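You operate a simulated robot arm through the tools that you are given. There is no shell and no other tool. Be economical: measure what you need, move in short steps, check, and stop when the job is done.

Carry out the task below with a simulated robot arm. There is one attempt and no reset: what you move stays moved.

Task
Fold the hem over, press it flat and turn both clips on to it.
Fine: press with the clapper before clipping; lay the clapper back where it lay.

Only the result counts: the job must be done as asked and must still hold three seconds after the hand-in. Knocking over, shifting, dropping, spilling or breaking anything else fails it. Flat cloth is picked up by pressing the open fingertips on it (5 to 10 N) and closing them slowly along it; thin cloth reads only 2 to 8 mm in the jaws.

Robot
A 6-joint arm with a two-finger parallel gripper, fixed in place. Base frame: the origin is at the foot of the arm, x ahead of it, y to its left, z up; the work surface is at about z = 78. Readings come in cm, degrees, newtons and seconds.
With the tool pointing down near the work surface it reaches from about 24 to 64 cm from the base axis. Its first joint turns from -66.0 to 66.0 degrees. Payload 2.7 kg.
The tool frame sits at the grasp point between the pads (the TCP): z along the fingers, y along the line on which they close. The tips reach 2.3 cm beyond it. Largest opening 9.4 cm; finger width 3.8, thickness 1; the body of the gripper, 5.4 by 9.6 cm, starts 3.9 cm behind the TCP.
Orientation is told as [roll, pitch, yaw] about the base's x, y, z axes, in that order, counted from this pose: with the fingers straight down and closing along the base's y, the tool's x points along the base's -x, its y along +y and its z along -z.

Tools
- The arm moves only by the tool apply_moves. Its argument "commands" is text: rows parted by semicolons, each of 7 numbers parted by spaces: the turn, a rotation vector about the base's x, y, z in degrees, then the shift along the base's x, y, z in mm, then the gripper command, from -1 (shut) to 1 (fully open), values between in proportion. In form: wx wy wz tx ty tz fingers; .... A call has 1 to 20 rows; each row is the pose to reach, as a shift and turn from the pose commanded when the call began. Each row takes 0.2 s and may step no farther than 5 cm and 8.6 degrees from the row before; otherwise, or with a gripper value out of range, the whole call is refused. A pose out of reach is approached as far as the arm can. The call stops where the force on the tool passes 40 N (or 10 N more than at its start, if that is more) or the arm is blocked; 0.2 s more then pass. The fingers move at their own pace (about 4.5 cm/s each) and stop on an object; they squeeze with about 29 N. The grip force told is the motor's: it shows also when the fingers shut on nothing. Time passes only in rows, and 0.2 s behind the last, so rows that repeat a pose let the fingers close. It gives the time, the measured TCP pose, the force on the tool (base axes), the opening and the grip force at its end, in the units of the frame above (readings bear some noise), and new pictures: "views" is both (left out), scene, wrist or none.
- Cameras (640 x 400 px; columns grow to the right, rows downward): "scene" is fixed at [7.29, -42.92, 139.91]; the picture's right is [0.78, -0.62, 0.00], its down [-0.38, -0.48, -0.79] and it looks along [0.49, 0.62, -0.61] (base axes); focal length 337 px, centre (320, 200). "wrist" rides on the gripper at [8.6, 1.6, -7.5] in the tool frame; the picture's right is [-0.18, 0.98, 0.00], its down [-0.58, -0.11, -0.81] and it looks along [-0.79, -0.15, 0.59] (tool axes); focal length 243 px, centre (320, 200). There is no depth. A picture from a camera that has moved, and an enlarged one, comes with that camera's place and axes in the base frame and with its lens.
- close_up(camera, box): a new picture of the part [left, top, right, bottom] of that camera's present view, enlarged. No time passes.
- sign_off(): hands the job in; it is judged then, once.

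Work in short steps. Places have to be worked out from the pictures, the camera data and where the tool is seen: move nearer, look again, correct. Check each grasp and each placing, and mend what went wrong. You have 120 turns and 200 pictures in all, those below and enlarged ones among them. Open the gripper and draw the arm clear of the work before you hand the job in, unless the task says otherwise; then end with one line.

The tools are called after "Request:" as name(argument=value, ...) on one line, values as JSON. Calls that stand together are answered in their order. apply_moves: Moves the arm, as the interface text tells. Its arguments: {"type":"object","properties":{"commands":{"type":"string"},"views":{"type":"string","enum":["both","scene","wrist","none"]}},"required":["commands"]} The other tools are called the same way: close_up (camera, box) takes an enlarged picture of a part of a camera's view; sign_off () hands the job in.

At the start:

```text
time_s: 0.0
tool_pos: [45.92, -0.66, 110.46]
tool_rot: [0.0, -0.1, 0.0]
contact_force: [-0.3, 0.2, -0.6]
width: 9.4
gripper_force: 0.0
```

scene: 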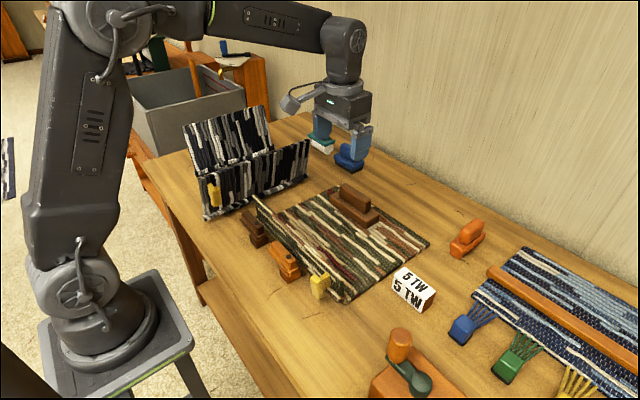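
wrist: 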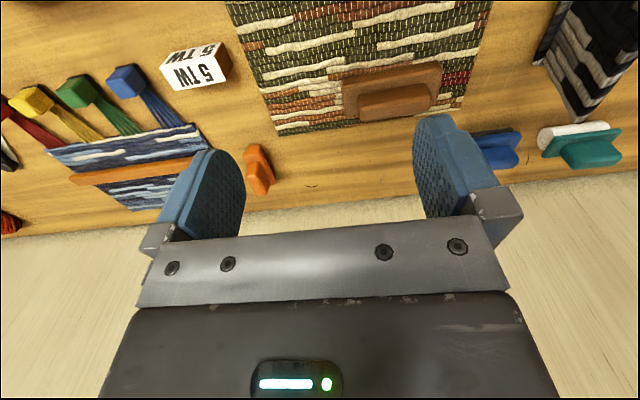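

I start with an enlarged look at the cloth, clips and clapper.

Request:
close_up(camera="scene", box=[170, 90, 450, 310])

Request:
close_up(camera="scene", box=[230, 190, 350, 310])

```text
1.82 times, centred on (310, 200) of scene
camera zoom: at [7.29, -42.92, 139.91], right [0.78, -0.62, 0.0], down [-0.38, -0.48, -0.79], along [0.49, 0.62, -0.61], focal length 614 px, centre (338, 200)
```

zoom: 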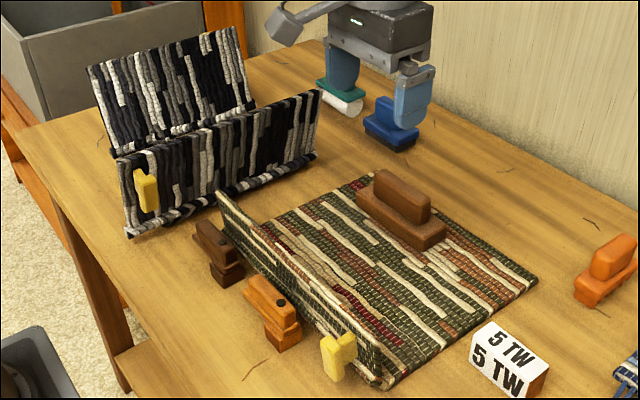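

```text
3.33 times, centred on (290, 250) of scene
camera zoom: at [7.29, -42.92, 139.91], right [0.78, -0.62, 0.0], down [-0.38, -0.48, -0.79], along [0.49, 0.62, -0.61], focal length 1125 px, centre (420, 33)
```

zoom: 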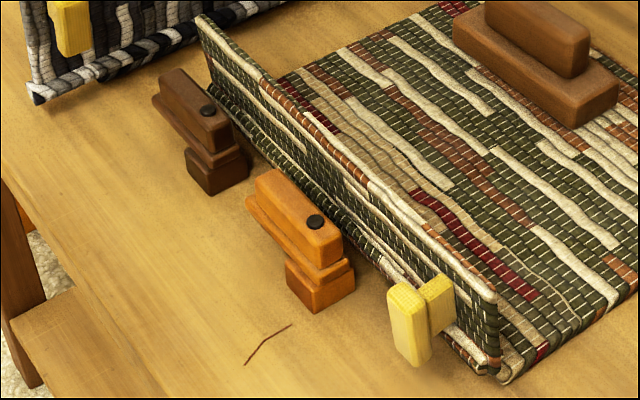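

The hem flap stands upright at about x=38.5, y -11.6 to 24.5 and about 8 cm tall, with swivel clips in front at x≈34. I back the arm up so the wrist camera can look at them.

Request:
apply_moves(commands="0 0 0 -45 0 0 1;0 0 0 -90 0 0 1;0 0 0 -135 10 0 1;0 0 0 -170 20 0 1;0 0 0 -170 20 0 1")

```text
time_s: 1.2
tool_pos: [28.48, 1.44, 110.11]
tool_rot: [0.0, 0.0, 0.1]
contact_force: [0.4, 1.0, -0.2]
width: 9.39
gripper_force: 0.1
camera wrist: at [19.89, 3.01, 117.47], right [0.18, 0.98, 0.0], down [0.58, -0.11, 0.81], along [0.79, -0.15, -0.59], focal length 243 px, centre (320, 200)
```

scene: 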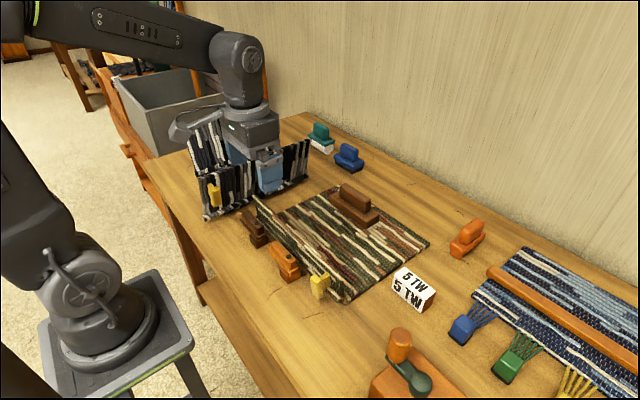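
wrist: 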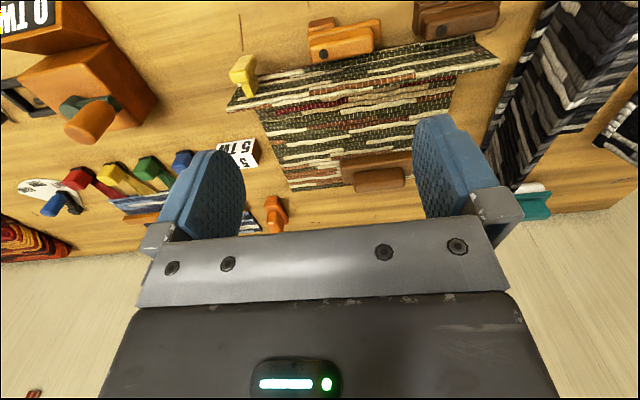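

The wrist view is upside-down but shows both clips, the tab and the mat; I enlarge it.

Request:
close_up(camera="wrist", box=[210, 0, 520, 200])

Request:
close_up(camera="scene", box=[290, 110, 500, 270])

```text
2.00 times, centred on (365, 100) of wrist
camera zoom: at [19.89, 3.01, 117.47], right [0.18, 0.98, 0.0], down [0.58, -0.11, 0.81], along [0.79, -0.15, -0.59], focal length 485 px, centre (230, 400)
```

zoom: 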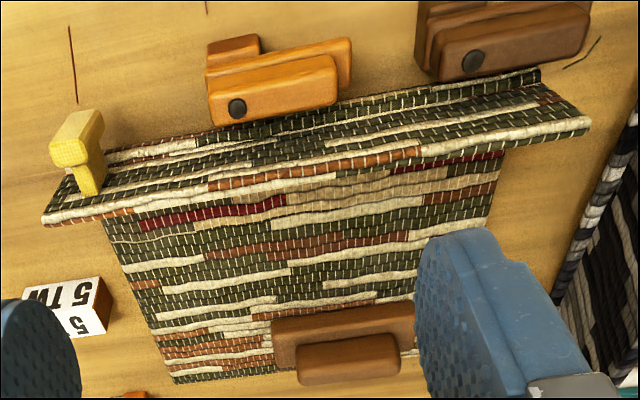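

```text
2.50 times, centred on (395, 190) of scene
camera zoom: at [7.28, -42.92, 139.91], right [0.78, -0.62, 0.0], down [-0.38, -0.48, -0.79], along [0.49, 0.62, -0.61], focal length 844 px, centre (132, 225)
```

zoom: 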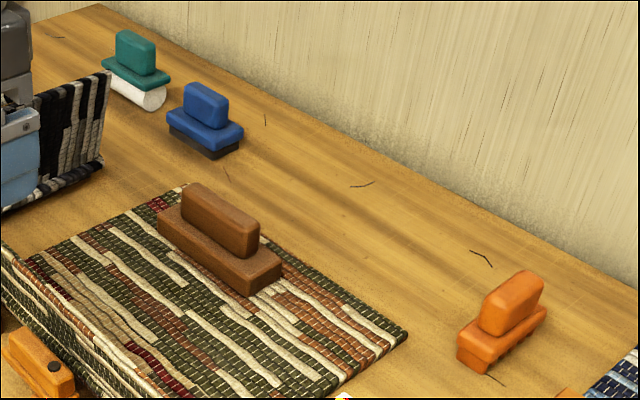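

Estimates: clip pivots near (33.0, 0.9) and (33.0, 14.5) with tops at z≈85.6 and arms along +y, and the clapper near (60, 9). I turn the tool 90° so the fingers close along x, then look along the hem.

Request:
apply_moves(commands="0 0 8.5 0 0 0 1;0 0 17 10 0 -10 1;0 0 25.5 20 0 -20 0.5;0 0 34 30 0 -30 0;0 0 42.5 40 0 -40 -0.5;0 0 51 50 0 -50 -1;0 0 59.5 60 0 -60 -1;0 0 68 70 0 -70 -1;0 0 76.5 80 0 -80 -1;0 0 85 82 0 -90 -1;0 0 90 82 0 -90 -1;0 0 90 82 0 -90 -1")

```text
time_s: 3.8
tool_pos: [37.01, 1.36, 101.38]
tool_rot: [0.1, 0.0, 90.1]
contact_force: [0.4, -0.6, -0.1]
width: 0.0
gripper_force: 28.8
camera wrist: at [35.45, -7.31, 108.75], right [-0.98, 0.18, 0.0], down [0.11, 0.58, 0.81], along [0.15, 0.79, -0.59], focal length 243 px, centre (320, 200)
```

scene: 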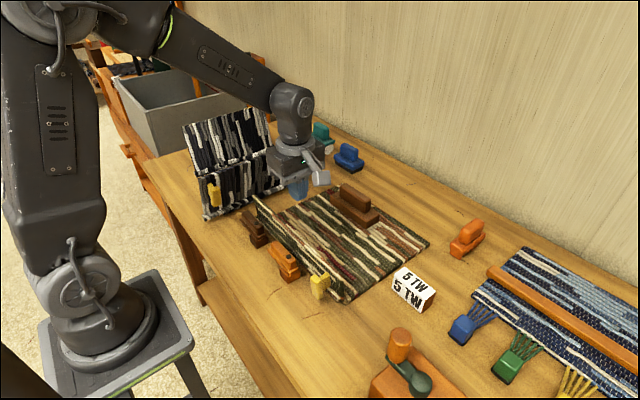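
wrist: 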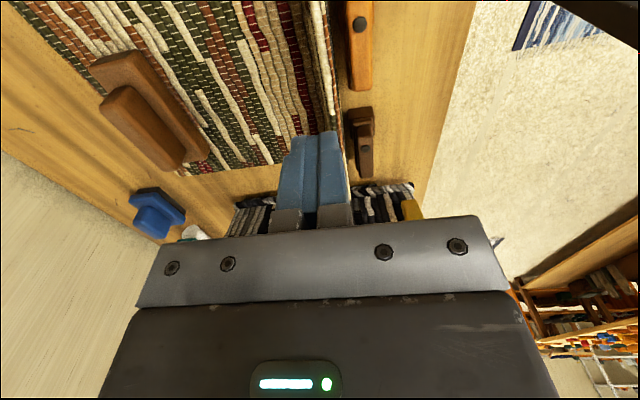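

I back off to -y to see the hem's profile end-on.

Request:
apply_moves(commands="0 0 0 0 -45 0 -1;0 0 0 0 -90 0 -1;0 0 0 0 -135 -30 -1;0 0 0 0 -180 -60 -1;0 0 0 0 -180 -60 -1", views="wrist")

Request:
close_up(camera="wrist", box=[240, 0, 440, 130])

```text
refused: row 3 steps farther than a row can; nothing moved
```

```text
3.08 times, centred on (340, 65) of wrist
camera zoom: at [35.45, -7.31, 108.75], right [-0.98, 0.18, 0.0], down [0.11, 0.58, 0.81], along [0.15, 0.79, -0.59], focal length 746 px, centre (258, 615)
```

zoom: 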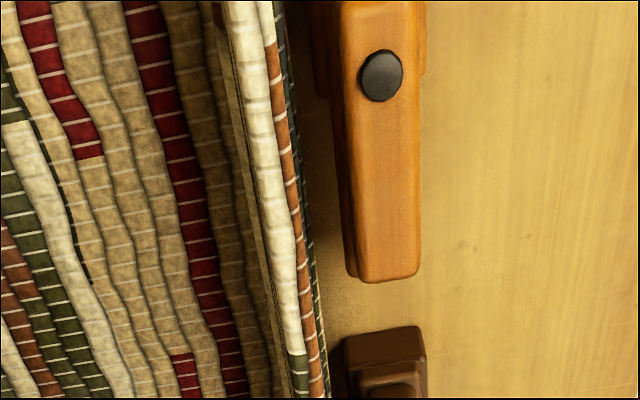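

One step was too long, so I redo it with smaller steps.

Request:
apply_moves(commands="0 0 0 0 -40 -10 -1;0 0 0 0 -80 -20 -1;0 0 0 0 -120 -35 -1;0 0 0 0 -160 -50 -1;0 0 0 0 -190 -60 -1;0 0 0 0 -190 -60 -1", views="wrist")

Request:
close_up(camera="wrist", box=[220, 0, 460, 150])

```text
time_s: 5.2
tool_pos: [37.07, -17.5, 95.43]
tool_rot: [0.0, 0.0, 90.1]
contact_force: [-0.5, -0.2, -0.2]
width: 0.02
gripper_force: 29.2
camera wrist: at [35.46, -26.17, 102.8], right [-0.98, 0.18, 0.0], down [0.11, 0.58, 0.81], along [0.15, 0.79, -0.59], focal length 243 px, centre (320, 200)
```

wrist: 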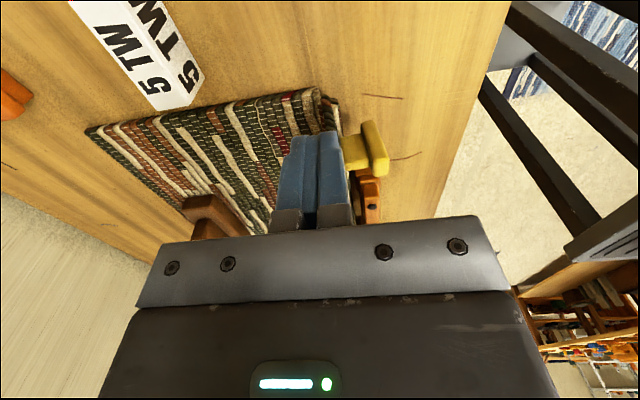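

```text
2.67 times, centred on (340, 75) of wrist
camera zoom: at [35.46, -26.17, 102.8], right [-0.98, 0.18, 0.0], down [0.11, 0.58, 0.81], along [0.15, 0.79, -0.59], focal length 647 px, centre (267, 533)
```

zoom: 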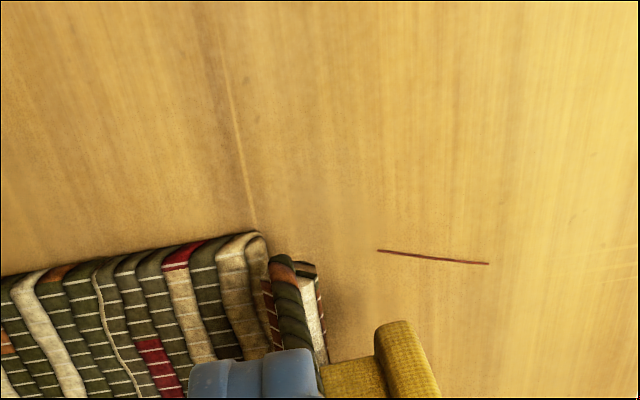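

The flap is a stiff panel with its outer face near x≈36–37 and a T-knob near y≈-9. I'll bring the closed fingers down between the clips at y≈9.3 on the -x side of the flap.

Request:
apply_moves(commands="0 0 0 -6 45 10 -1;0 0 0 -12 90 10 -1;0 0 0 -18 135 10 -1;0 0 0 -24 180 10 -1;0 0 0 -24 225 10 -1;0 0 0 -24 268 0 -1;0 0 0 -24 268 -35 -1;0 0 0 -24 268 -65 -1;0 0 0 -24 268 -65 -1")

```text
time_s: 7.2
tool_pos: [34.57, 8.9, 88.83]
tool_rot: [0.0, 0.0, 90.0]
contact_force: [0.2, 0.4, 0.2]
width: 0.0
gripper_force: 28.3
camera wrist: at [32.89, 0.19, 96.29], right [-0.98, 0.18, 0.0], down [0.11, 0.58, 0.81], along [0.15, 0.79, -0.59], focal length 243 px, centre (320, 200)
```

scene: 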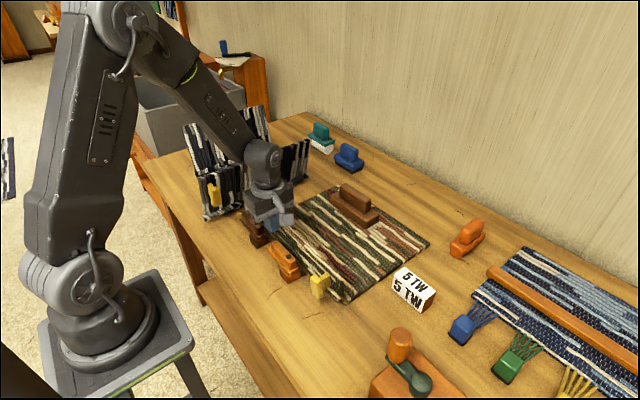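
wrist: 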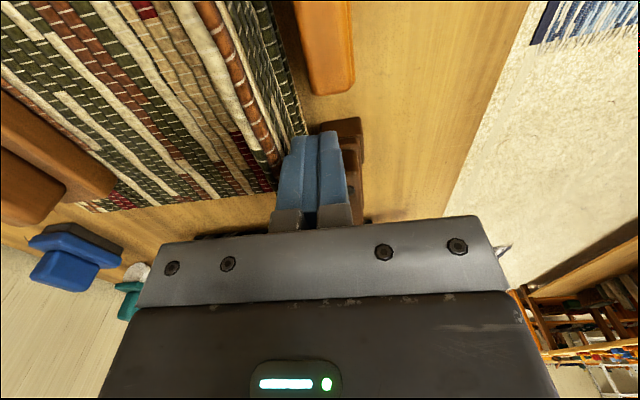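

Finger +x face at about 35.6 and flap at about 36.7, so it's clear. I descend to tip z≈83.2.

Request:
apply_moves(commands="0 0 0 0 2 -12 -1;0 0 0 0 2 -24 -1;0 0 0 0 2 -35 -1;0 0 0 0 2 -35 -1")

```text
time_s: 7.8
tool_pos: [34.9, 9.13, 87.0]
tool_rot: [-0.3, -0.2, 89.7]
contact_force: [-0.3, -2.0, 5.7]
width: 0.0
gripper_force: 29.3
stopped in row 3: the force on the tool passed its limit (the readings are from after the stop); the commanded pose is now the measured one
camera wrist: at [33.11, 0.47, 94.29], right [-0.98, 0.19, 0.0], down [0.11, 0.58, 0.81], along [0.15, 0.79, -0.59], focal length 243 px, centre (320, 200)
```

scene: 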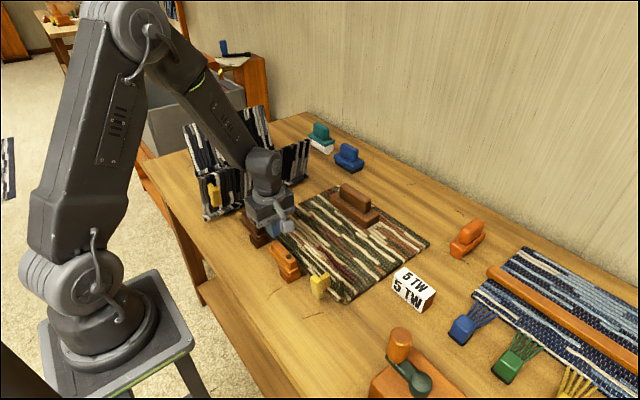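
wrist: 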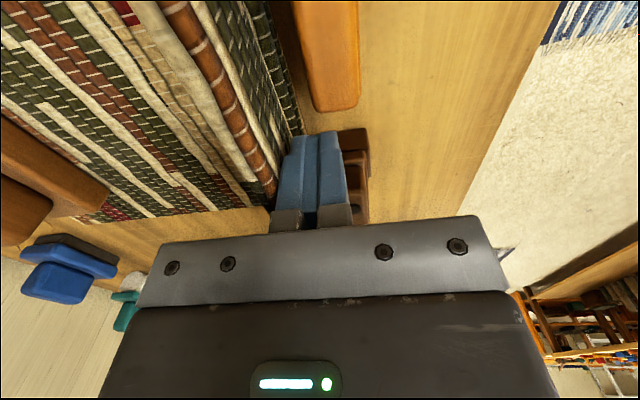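

Something stopped the fingers at tip z≈84.7. I raise 2 cm and check whether the dark clip was touched.

Request:
apply_moves(commands="0 0 0 -3 0 12 -1;0 0 0 -3 -5 25 -1;0 0 0 -3 -20 60 -1;0 0 0 -3 -60 80 -1;0 0 0 -3 -60 80 -1")

Request:
close_up(camera="scene", box=[230, 190, 350, 310])

Request:
close_up(camera="wrist", box=[240, 0, 440, 220])

```text
time_s: 9.1
tool_pos: [34.44, 3.1, 94.97]
tool_rot: [-0.2, 0.0, 89.9]
contact_force: [0.0, 0.9, 0.4]
width: 0.0
gripper_force: 29.1
camera wrist: at [32.86, -5.56, 102.43], right [-0.98, 0.19, 0.0], down [0.11, 0.58, 0.81], along [0.15, 0.79, -0.59], focal length 243 px, centre (320, 200)
```

scene: 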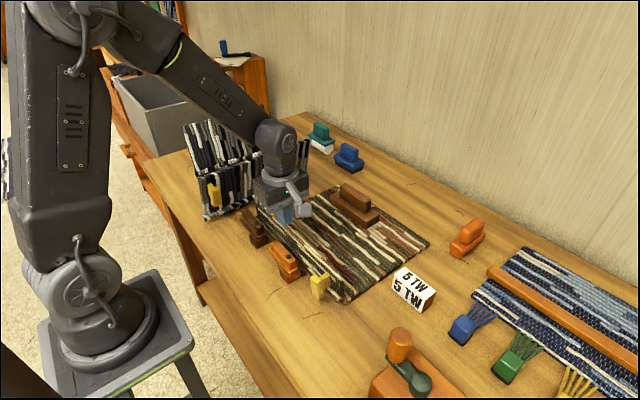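
wrist: 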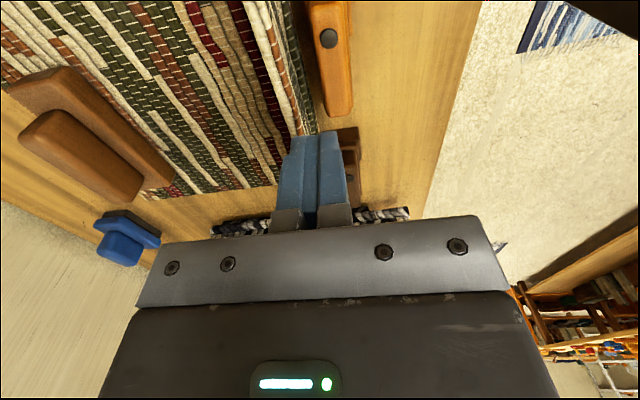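

```text
3.33 times, centred on (290, 250) of scene
camera zoom: at [7.29, -42.92, 139.91], right [0.78, -0.62, 0.0], down [-0.38, -0.48, -0.79], along [0.49, 0.62, -0.61], focal length 1125 px, centre (420, 33)
```

zoom: 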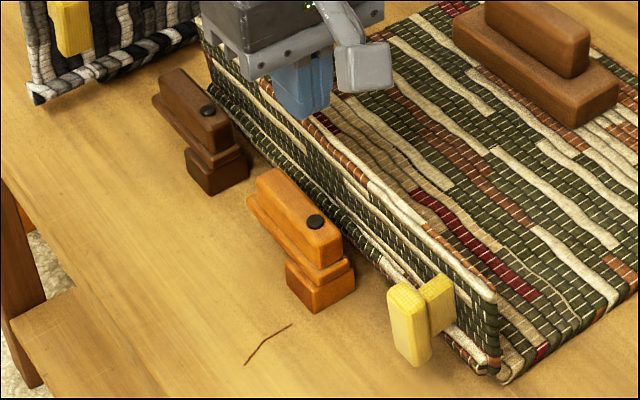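

```text
1.82 times, centred on (340, 110) of wrist
camera zoom: at [32.86, -5.56, 102.43], right [-0.98, 0.19, 0.0], down [0.11, 0.58, 0.81], along [0.15, 0.79, -0.59], focal length 441 px, centre (284, 364)
```

zoom: 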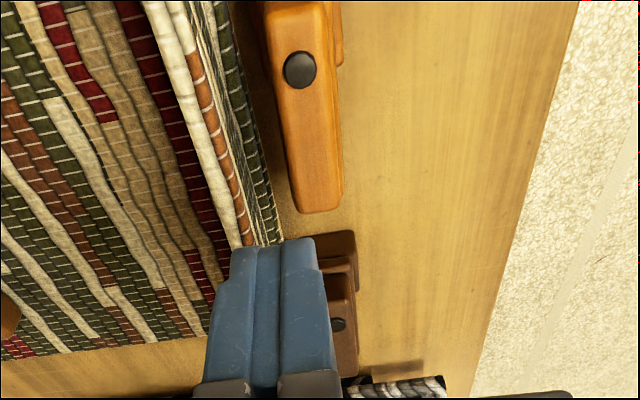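

Nothing moved. I'll stay higher, with tips at z≈85.5, and push only the flap's top edge at y≈9, following an arc over the hinge.

Request:
apply_moves(commands="0 0 0 0 30 0 -1;0 0 0 0 58 0 -1;0 0 0 0 58 -40 -1;0 0 0 0 58 -72 -1;0 0 0 10 58 -72 -1;0 0 0 16 58 -72 -1;0 0 0 22 58 -73 -1;0 0 0 28 58 -74 -1;0 0 0 34 58 -76 -1;0 0 0 45 58 -81 -1;0 0 0 55 58 -88 -1;0 0 0 64 58 -97 -1;0 0 0 64 58 -97 -1")

```text
time_s: 11.8
tool_pos: [40.84, 9.05, 85.21]
tool_rot: [-0.1, -0.1, 89.8]
contact_force: [-0.9, -0.5, -0.2]
width: 0.01
gripper_force: 28.7
camera wrist: at [39.18, 0.3, 92.62], right [-0.98, 0.19, 0.0], down [0.11, 0.58, 0.81], along [0.15, 0.79, -0.59], focal length 243 px, centre (320, 200)
```

scene: 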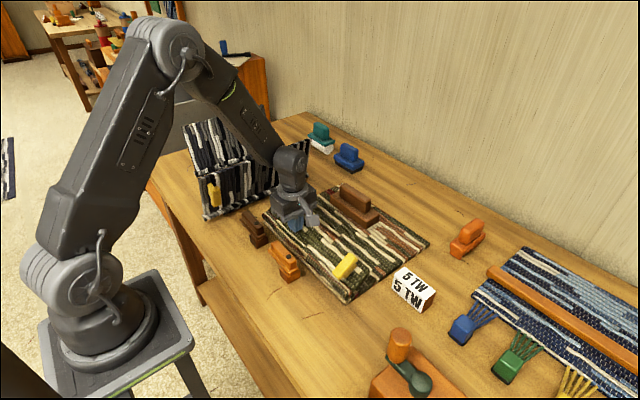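
wrist: 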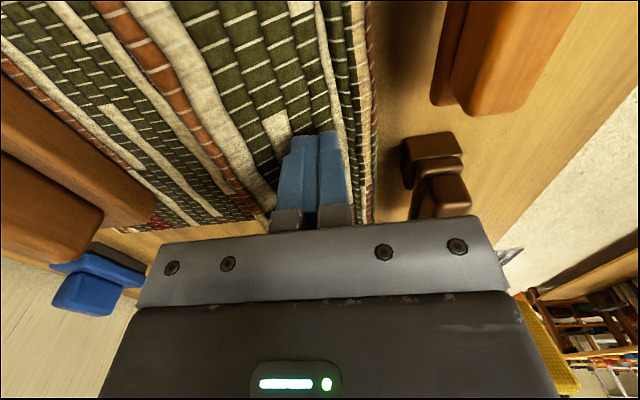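

The flap is folding over. I continue the arc and press down lightly.

Request:
apply_moves(commands="0 0 0 8 0 -9 -1;0 0 0 14 0 -17 -1;0 0 0 18 0 -24 -1;0 0 0 18 0 -28 -1;0 0 0 18 0 -31 -1;0 0 0 18 0 -31 -1")

Request:
close_up(camera="scene", box=[220, 170, 440, 310])

```text
time_s: 12.9
tool_pos: [42.81, 8.99, 82.73]
tool_rot: [0.0, 0.0, 89.8]
contact_force: [-6.1, -1.0, 7.9]
width: 0.0
gripper_force: 29.0
stopped in row 5: the force on the tool passed its limit (the readings are from after the stop); the commanded pose is now the measured one
camera wrist: at [41.08, 0.28, 90.1], right [-0.98, 0.19, 0.0], down [0.11, 0.58, 0.81], along [0.15, 0.79, -0.59], focal length 243 px, centre (320, 200)
```

scene: 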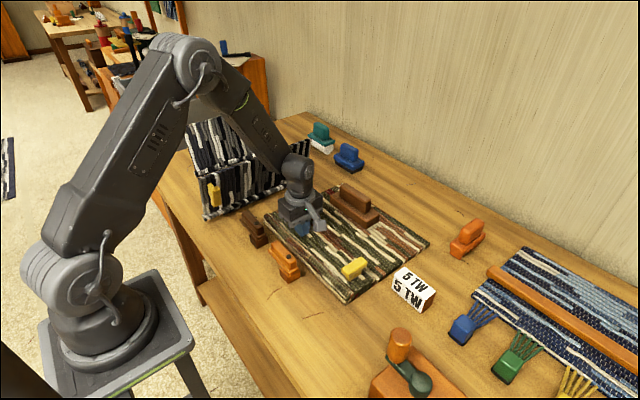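
wrist: 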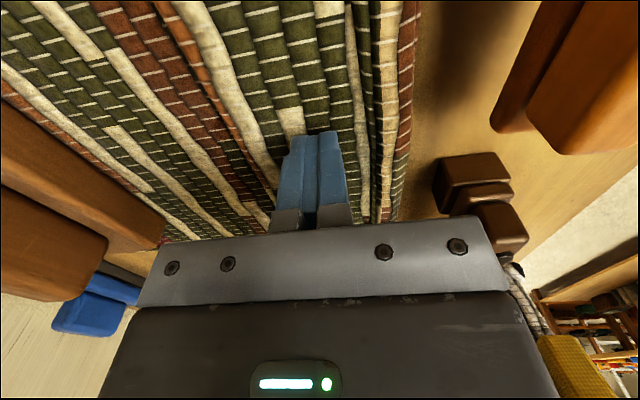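

```text
2.86 times, centred on (330, 240) of scene
camera zoom: at [7.26, -42.92, 139.92], right [0.78, -0.62, 0.0], down [-0.38, -0.48, -0.79], along [0.49, 0.62, -0.61], focal length 964 px, centre (291, 86)
```

zoom: 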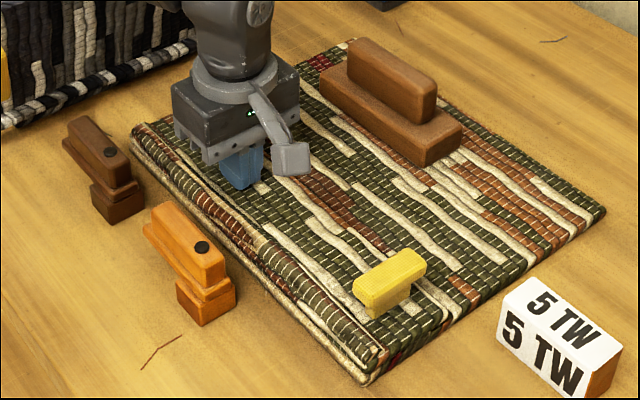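

The hem is flat under the fingers. I lift and see whether it stays, moving towards the clapper.

Request:
apply_moves(commands="0 0 0 0 0 30 -1;0 0 0 0 0 75 -1;0 0 0 20 0 120 0;0 0 0 60 0 140 1;0 0 0 100 -10 150 1;0 0 0 140 -10 150 1;0 0 0 140 -10 150 1")

Request:
close_up(camera="scene", box=[220, 170, 440, 310])

```text
time_s: 14.5
tool_pos: [56.86, 7.43, 97.34]
tool_rot: [-0.2, -0.1, 89.9]
contact_force: [0.0, 0.1, -0.3]
width: 9.39
gripper_force: 0.1
camera wrist: at [55.25, -1.24, 104.78], right [-0.98, 0.19, 0.0], down [0.11, 0.58, 0.81], along [0.15, 0.79, -0.59], focal length 243 px, centre (320, 200)
```

scene: 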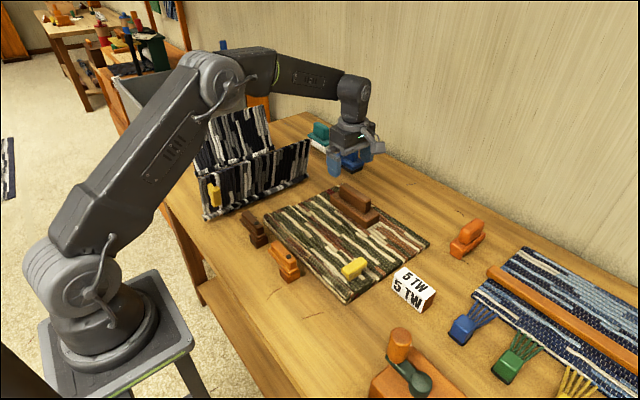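
wrist: 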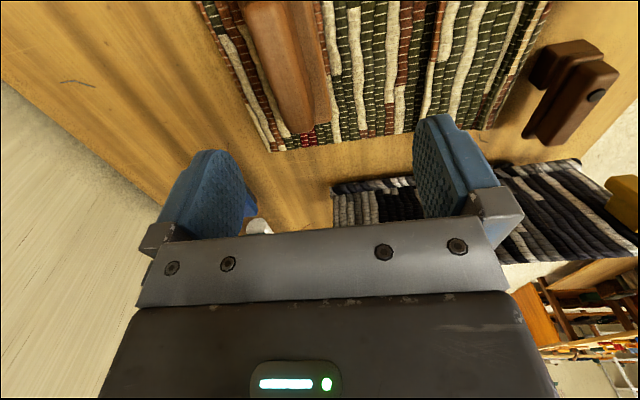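

```text
2.86 times, centred on (330, 240) of scene
camera zoom: at [7.29, -42.92, 139.91], right [0.78, -0.62, 0.0], down [-0.38, -0.48, -0.79], along [0.49, 0.62, -0.61], focal length 964 px, centre (291, 86)
```

zoom: 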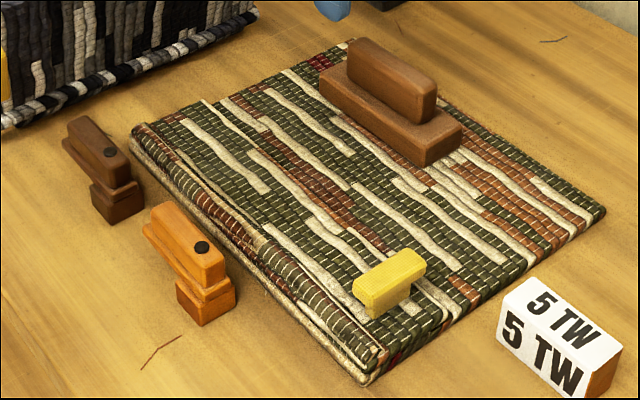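

The hem stays down. Now a close look at the clapper handle for gripping.

Request:
close_up(camera="wrist", box=[200, 0, 400, 160])

Request:
close_up(camera="scene", box=[310, 170, 400, 240])

```text
2.50 times, centred on (300, 80) of wrist
camera zoom: at [55.25, -1.24, 104.78], right [-0.98, 0.19, 0.0], down [0.11, 0.58, 0.81], along [0.15, 0.79, -0.59], focal length 606 px, centre (370, 500)
```

zoom: 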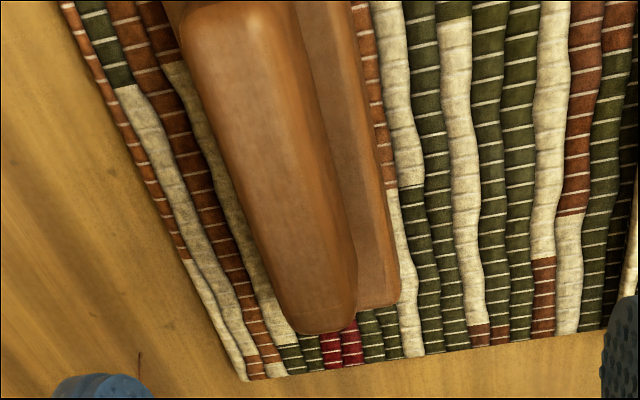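

```text
5.71 times, centred on (355, 205) of scene
camera zoom: at [7.29, -42.92, 139.91], right [0.78, -0.62, 0.0], down [-0.38, -0.48, -0.79], along [0.49, 0.62, -0.61], focal length 1928 px, centre (120, 171)
```

zoom: 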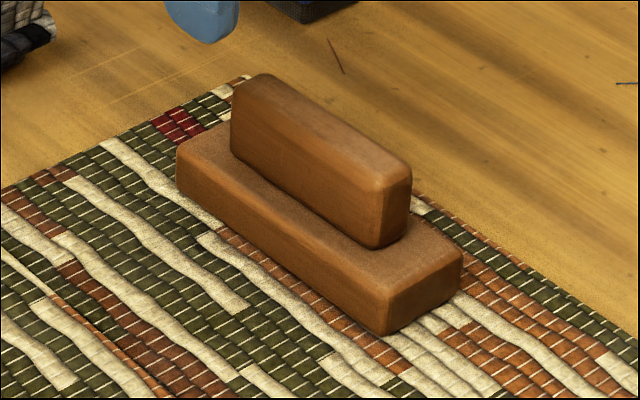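

Handle top is at z≈85.8, x≈58.3–61.2, y centre≈8.5. I move over it and partly descend.

Request:
apply_moves(commands="0 0 0 15 4 -20 1;0 0 0 30 7 -50 1;0 0 0 30 7 -85 1;0 0 0 30 7 -100 1;0 0 0 30 7 -100 1;0 0 0 30 7 -100 1")

Request:
close_up(camera="scene", box=[310, 150, 410, 240])

```text
time_s: 15.9
tool_pos: [59.8, 8.63, 87.73]
tool_rot: [-0.2, -0.1, 89.7]
contact_force: [0.4, -0.6, -0.4]
width: 9.39
gripper_force: 0.0
camera wrist: at [58.2, -0.1, 95.16], right [-0.98, 0.19, 0.0], down [0.11, 0.58, 0.81], along [0.15, 0.79, -0.59], focal length 243 px, centre (320, 200)
```

scene: 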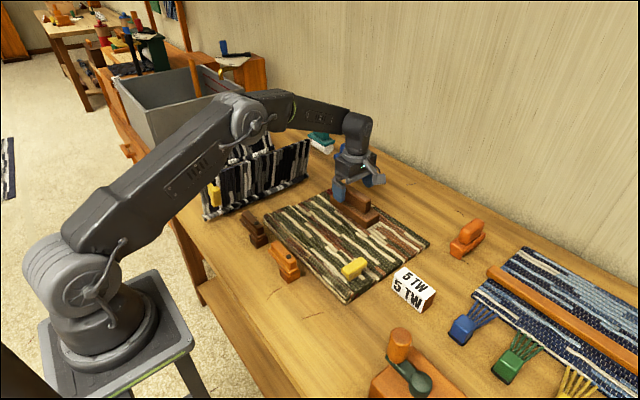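
wrist: 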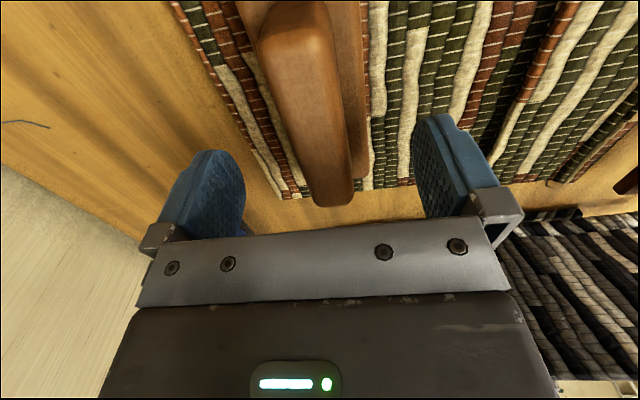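

```text
4.44 times, centred on (360, 195) of scene
camera zoom: at [7.29, -42.92, 139.91], right [0.78, -0.62, 0.0], down [-0.38, -0.48, -0.79], along [0.49, 0.62, -0.61], focal length 1500 px, centre (142, 222)
```

zoom: 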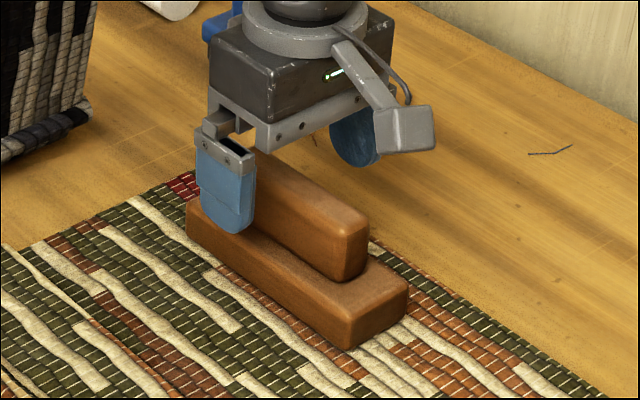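

Aligned well. I descend to grip height and close on the handle.

Request:
apply_moves(commands="0 0 0 0 0 -15 1;0 0 0 0 0 -30 1;0 0 0 0 0 -30 0.3;0 0 0 0 0 -30 -0.3;0 0 0 0 0 -30 -1;0 0 0 0 0 -30 -1;0 0 0 0 0 -30 -1;0 0 0 0 0 -30 -1")

```text
time_s: 17.7
tool_pos: [59.66, 8.87, 84.84]
tool_rot: [-0.1, -0.1, 89.8]
contact_force: [-1.2, -0.6, 2.6]
width: 2.77
gripper_force: 29.0
camera wrist: at [57.99, 0.03, 92.23], right [-0.98, 0.19, 0.0], down [0.11, 0.58, 0.81], along [0.15, 0.79, -0.59], focal length 243 px, centre (320, 200)
```

scene: 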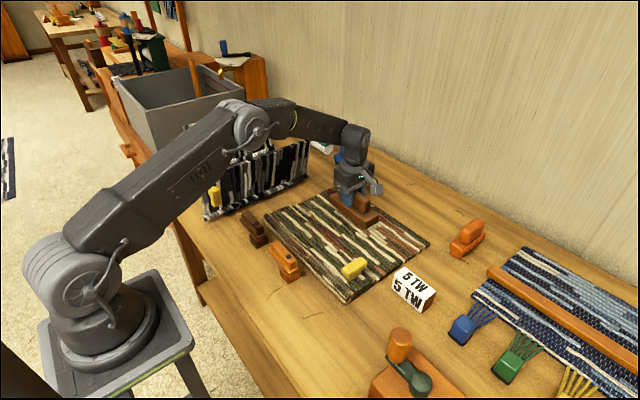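
wrist: 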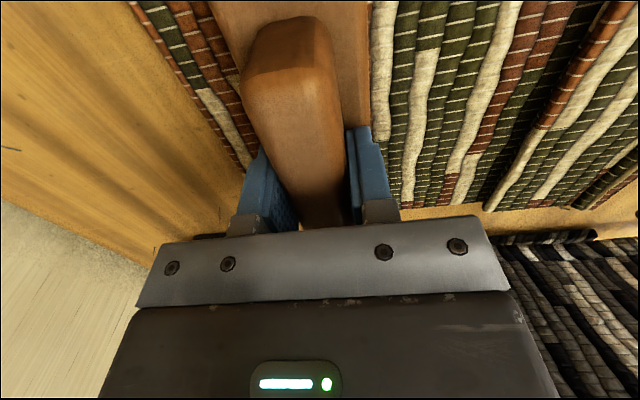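

Gripped (2.8 cm). I lift and carry it over to the hem, hovering.

Request:
apply_moves(commands="0 0 0 0 0 20 -1;0 0 0 0 0 50 -1;0 0 0 -30 -5 70 -1;0 0 0 -70 -10 70 -1;0 0 0 -110 -15 70 -1;0 0 0 -150 -20 70 -1;0 0 0 -180 -22 70 -1;0 0 0 -180 -22 70 -1")

Request:
close_up(camera="scene", box=[220, 150, 440, 310])

```text
time_s: 19.5
tool_pos: [41.84, 6.32, 91.71]
tool_rot: [-0.1, 0.0, 89.8]
contact_force: [0.3, -0.4, -3.8]
width: 2.79
gripper_force: 29.6
camera wrist: at [40.19, -2.25, 99.11], right [-0.98, 0.19, 0.0], down [0.11, 0.58, 0.81], along [0.15, 0.79, -0.59], focal length 243 px, centre (320, 200)
```

scene: 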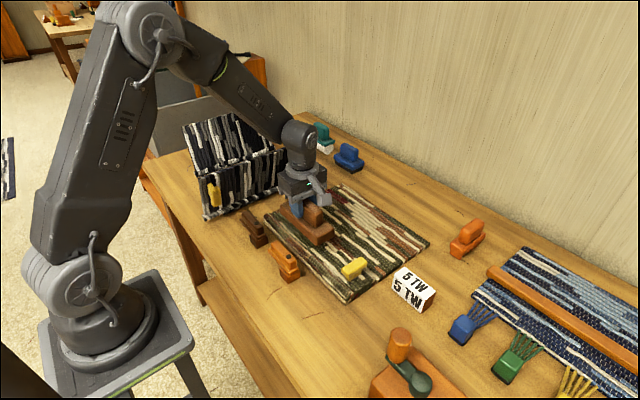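
wrist: 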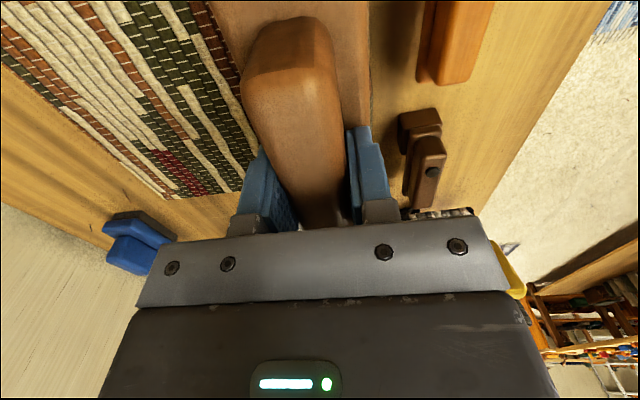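

```text
2.50 times, centred on (330, 230) of scene
camera zoom: at [7.29, -42.92, 139.91], right [0.78, -0.62, 0.0], down [-0.38, -0.48, -0.79], along [0.49, 0.62, -0.61], focal length 844 px, centre (295, 125)
```

zoom: 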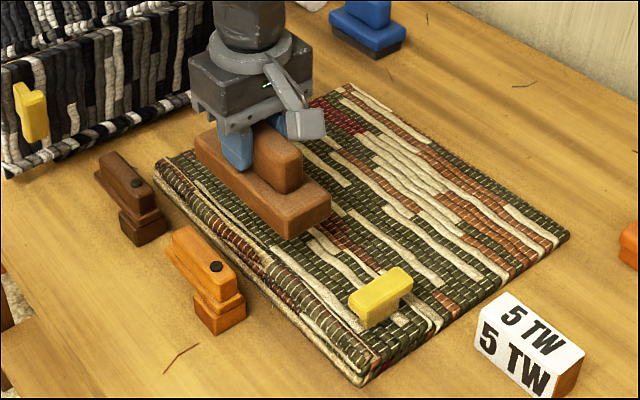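

The clapper hangs level over the hem. I lower it slowly to press at the middle.

Request:
apply_moves(commands="0 0 0 -3 0 -20 -1;0 0 0 -3 0 -38 -1;0 0 0 -3 0 -46 -1;0 0 0 -3 0 -52 -1;0 0 0 -3 0 -55 -1;0 0 0 -3 0 -57 -1;0 0 0 -3 0 -57 -1", views="scene")

```text
time_s: 21.1
tool_pos: [41.53, 6.59, 86.1]
tool_rot: [-0.1, -0.1, 89.8]
contact_force: [-3.8, 0.2, 10.3]
width: 2.79
gripper_force: 28.9
```

scene: 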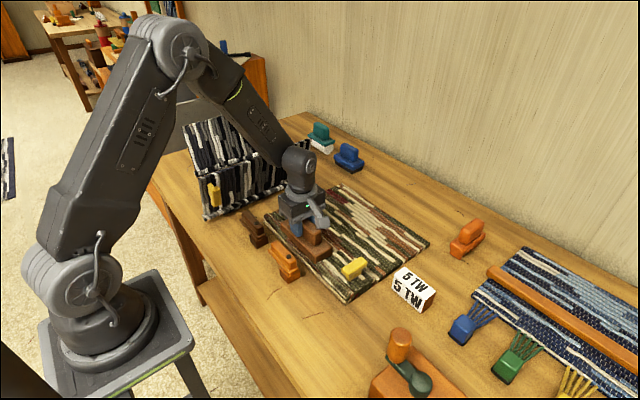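

Contact at about 10 N. I press further in 1 mm steps for more force and hold.

Request:
apply_moves(commands="0 0 0 0 0 -1 -1;0 0 0 0 0 -2 -1;0 0 0 0 0 -3 -1;0 0 0 0 0 -3 -1;0 0 0 0 0 -3 -1;0 0 0 0 0 -3 -1;0 0 0 0 0 -3 -1", views="none")

```text
time_s: 22.7
tool_pos: [41.53, 6.45, 85.8]
tool_rot: [-0.3, -0.1, 89.8]
contact_force: [2.6, 2.4, 25.9]
width: 2.8
gripper_force: 28.8
```

26 N held for about a second. I hold a little longer, then lift and press the +y part.

Request:
apply_moves(commands="0 0 0 0 0 0 -1;0 0 0 0 0 0 -1;0 0 0 0 0 0 -1;0 0 0 0 0 0 -1;0 0 0 0 0 0 -1;0 0 0 0 0 12 -1;0 0 0 0 40 20 -1;0 0 0 0 80 20 -1;0 0 0 0 100 15 -1;0 0 0 0 100 8 -1;0 0 0 0 100 4 -1;0 0 0 0 100 2 -1;0 0 0 0 100 1 -1;0 0 0 0 100 0 -1;0 0 0 0 100 0 -1;0 0 0 0 100 0 -1;0 0 0 0 100 0 -1", views="scene")

```text
time_s: 26.3
tool_pos: [41.47, 16.4, 85.59]
tool_rot: [-0.1, -0.1, 89.8]
contact_force: [-11.1, -2.9, 25.1]
width: 2.8
gripper_force: 28.9
```

scene: 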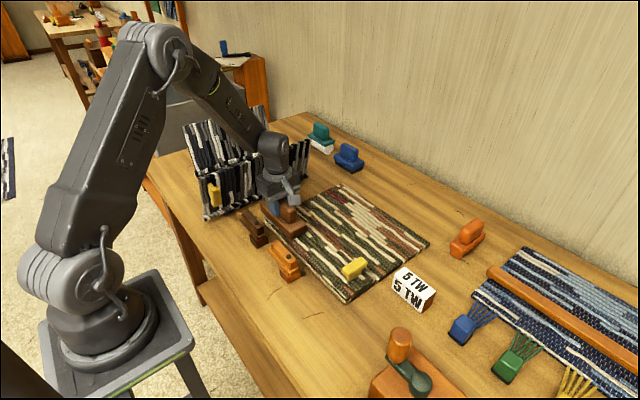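

Now the -y part, stopping short of the knob (clapper centre y≈2).

Request:
apply_moves(commands="0 0 0 0 0 12 -1;0 0 0 0 -35 25 -1;0 0 0 0 -75 25 -1;0 0 0 0 -115 25 -1;0 0 0 0 -145 20 -1;0 0 0 0 -145 10 -1;0 0 0 0 -145 5 -1;0 0 0 0 -145 3 -1;0 0 0 0 -145 2 -1;0 0 0 0 -145 1 -1;0 0 0 0 -145 1 -1;0 0 0 0 -145 1 -1;0 0 0 0 -145 1 -1;0 0 0 0 -145 1 -1", views="scene")

```text
time_s: 29.3
tool_pos: [41.36, 2.01, 85.86]
tool_rot: [-0.1, -0.2, 89.8]
contact_force: [0.1, 0.6, -2.6]
width: 2.81
gripper_force: 28.9
```

scene: 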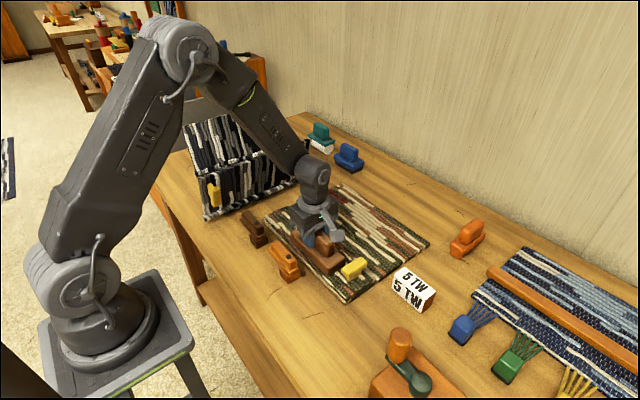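

No contact yet here; I go down a little more.

Request:
apply_moves(commands="0 0 0 0 0 -1 -1;0 0 0 0 0 -2 -1;0 0 0 0 0 -3 -1;0 0 0 0 0 -4 -1;0 0 0 0 0 -4 -1;0 0 0 0 0 -4 -1;0 0 0 0 0 -4 -1", views="none")

```text
time_s: 30.3
tool_pos: [41.57, 1.97, 85.7]
tool_rot: [-0.2, -0.1, 89.7]
contact_force: [-4.2, -0.5, 7.2]
width: 2.79
gripper_force: 29.2
stopped in row 4: the force on the tool passed its limit (the readings are from after the stop); the commanded pose is now the measured one
```

Pressed past 40 N there. I lift and carry the clapper back to its spot (TCP 59.75, 8.8).

Request:
apply_moves(commands="0 0 0 0 0 20 -1;0 0 0 0 0 55 -1;0 0 0 35 14 60 -1;0 0 0 75 28 60 -1;0 0 0 115 42 60 -1;0 0 0 150 56 60 -1;0 0 0 182 68 55 -1;0 0 0 182 68 25 -1;0 0 0 182 68 5 -1;0 0 0 182 68 5 -1")

Request:
close_up(camera="scene", box=[310, 170, 400, 240])

```text
time_s: 32.5
tool_pos: [59.89, 8.46, 86.39]
tool_rot: [-0.2, -0.2, 89.8]
contact_force: [0.6, 0.3, -3.6]
width: 2.78
gripper_force: 28.7
camera wrist: at [58.19, -0.17, 93.76], right [-0.98, 0.19, 0.0], down [0.11, 0.58, 0.81], along [0.15, 0.79, -0.59], focal length 243 px, centre (320, 200)
```

scene: 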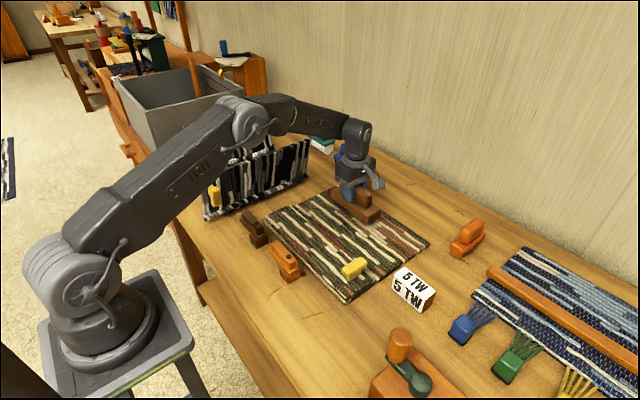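
wrist: 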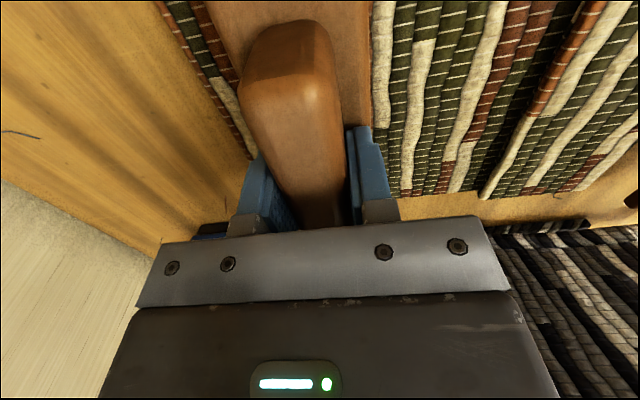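

```text
5.71 times, centred on (355, 205) of scene
camera zoom: at [7.29, -42.92, 139.91], right [0.78, -0.62, 0.0], down [-0.38, -0.48, -0.79], along [0.49, 0.62, -0.61], focal length 1928 px, centre (120, 171)
```

zoom: 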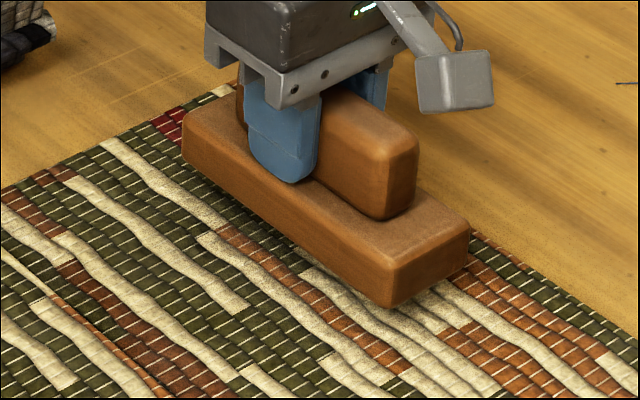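

Nearly aligned, needing about 2 mm more in +y. I lower it gently.

Request:
apply_moves(commands="0 0 0 -1 2 -6 -1;0 0 0 -1 2 -10 -1;0 0 0 -1 2 -13 -1;0 0 0 -1 2 -13 -1;0 0 0 -1 2 -13 -1", views="none")

Request:
close_up(camera="scene", box=[310, 170, 400, 240])

```text
time_s: 33.7
tool_pos: [59.77, 8.95, 84.98]
tool_rot: [-0.2, -0.1, 89.8]
contact_force: [0.4, -0.4, -3.7]
width: 2.8
gripper_force: 28.8
```

```text
5.71 times, centred on (355, 205) of scene
camera zoom: at [7.29, -42.92, 139.91], right [0.78, -0.62, 0.0], down [-0.38, -0.48, -0.79], along [0.49, 0.62, -0.61], focal length 1928 px, centre (120, 171)
```

zoom: 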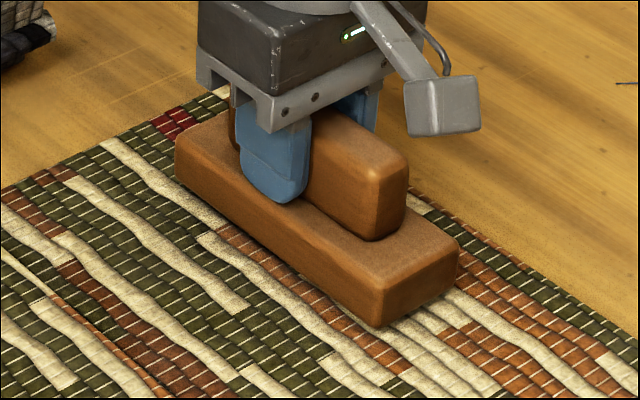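

Within 2 mm. I lower the last few mm with a slight -y correction.

Request:
apply_moves(commands="0 0 0 0 -1.5 -2 -1;0 0 0 0 -1.5 -3 -1;0 0 0 0 -1.5 -3 -1;0 0 0 0 -1.5 -4 -1;0 0 0 0 -1.5 -4 -1", views="none")

Request:
close_up(camera="scene", box=[310, 170, 400, 240])

```text
time_s: 34.9
tool_pos: [59.77, 8.88, 84.5]
tool_rot: [-0.2, 0.0, 89.8]
contact_force: [0.3, -0.9, -1.0]
width: 2.81
gripper_force: 29.2
```

```text
5.71 times, centred on (355, 205) of scene
camera zoom: at [7.29, -42.92, 139.91], right [0.78, -0.62, 0.0], down [-0.38, -0.48, -0.79], along [0.49, 0.62, -0.61], focal length 1928 px, centre (120, 171)
```

zoom: 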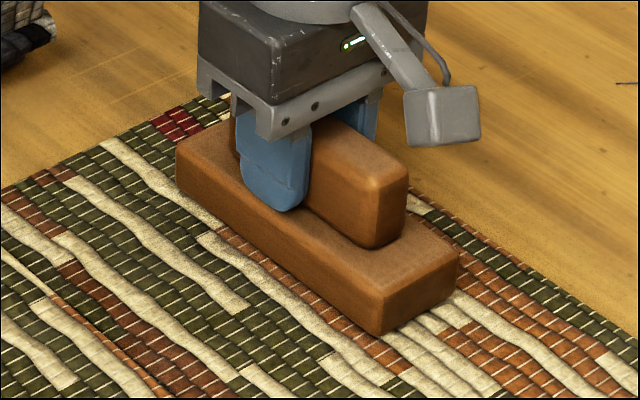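

The clapper is touching down on its old spot. I release and lift away.

Request:
apply_moves(commands="0 0 0 0 0 0 -0.3;0 0 0 0 0 0 0.3;0 0 0 0 0 0 1;0 0 0 0 0 0 1;0 0 0 0 0 20 1;0 0 0 0 0 60 1;0 0 0 -20 0 100 1;0 0 0 -60 0 120 1;0 0 0 -60 0 120 1")

Request:
close_up(camera="scene", box=[310, 170, 400, 240])

Request:
close_up(camera="scene", box=[220, 190, 380, 310])

```text
time_s: 36.9
tool_pos: [53.69, 8.79, 96.53]
tool_rot: [-0.3, 0.0, 89.9]
contact_force: [0.2, -1.0, -0.3]
width: 9.4
gripper_force: 0.0
camera wrist: at [52.03, 0.14, 103.97], right [-0.98, 0.19, 0.0], down [0.11, 0.58, 0.81], along [0.15, 0.79, -0.59], focal length 243 px, centre (320, 200)
```

scene: 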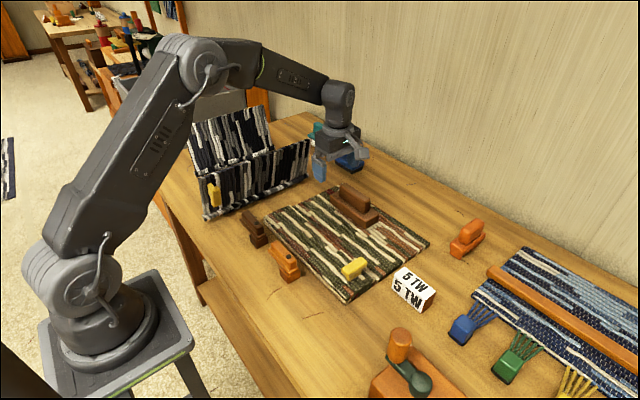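
wrist: 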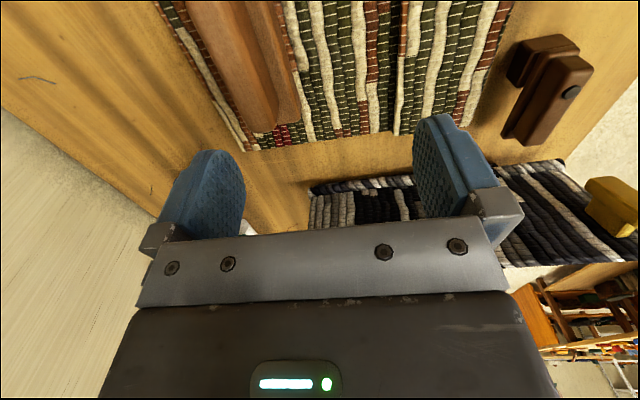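

```text
5.71 times, centred on (355, 205) of scene
camera zoom: at [7.28, -42.92, 139.92], right [0.78, -0.62, 0.0], down [-0.38, -0.48, -0.79], along [0.49, 0.62, -0.61], focal length 1928 px, centre (120, 171)
```

zoom: 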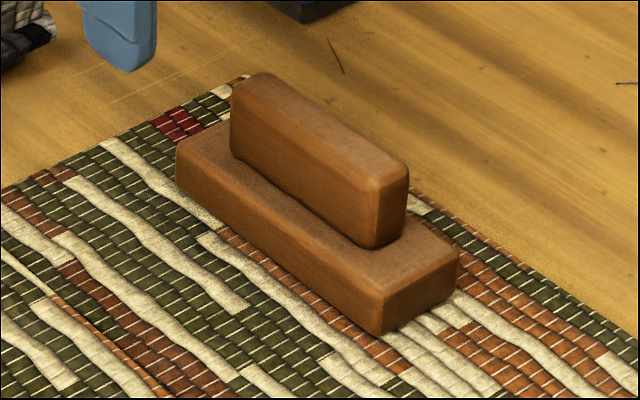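

```text
3.33 times, centred on (300, 250) of scene
camera zoom: at [7.28, -42.92, 139.92], right [0.78, -0.62, 0.0], down [-0.38, -0.48, -0.79], along [0.49, 0.62, -0.61], focal length 1125 px, centre (387, 33)
```

zoom: 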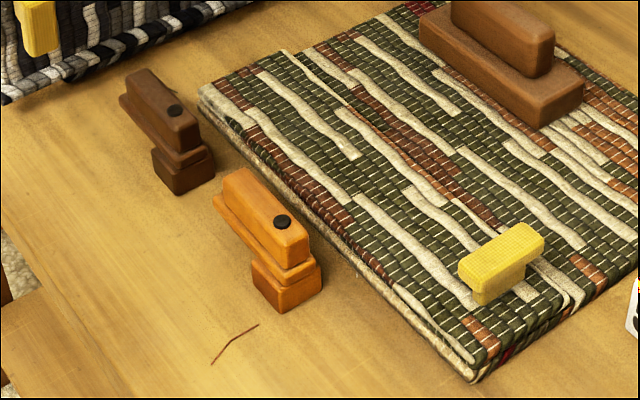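

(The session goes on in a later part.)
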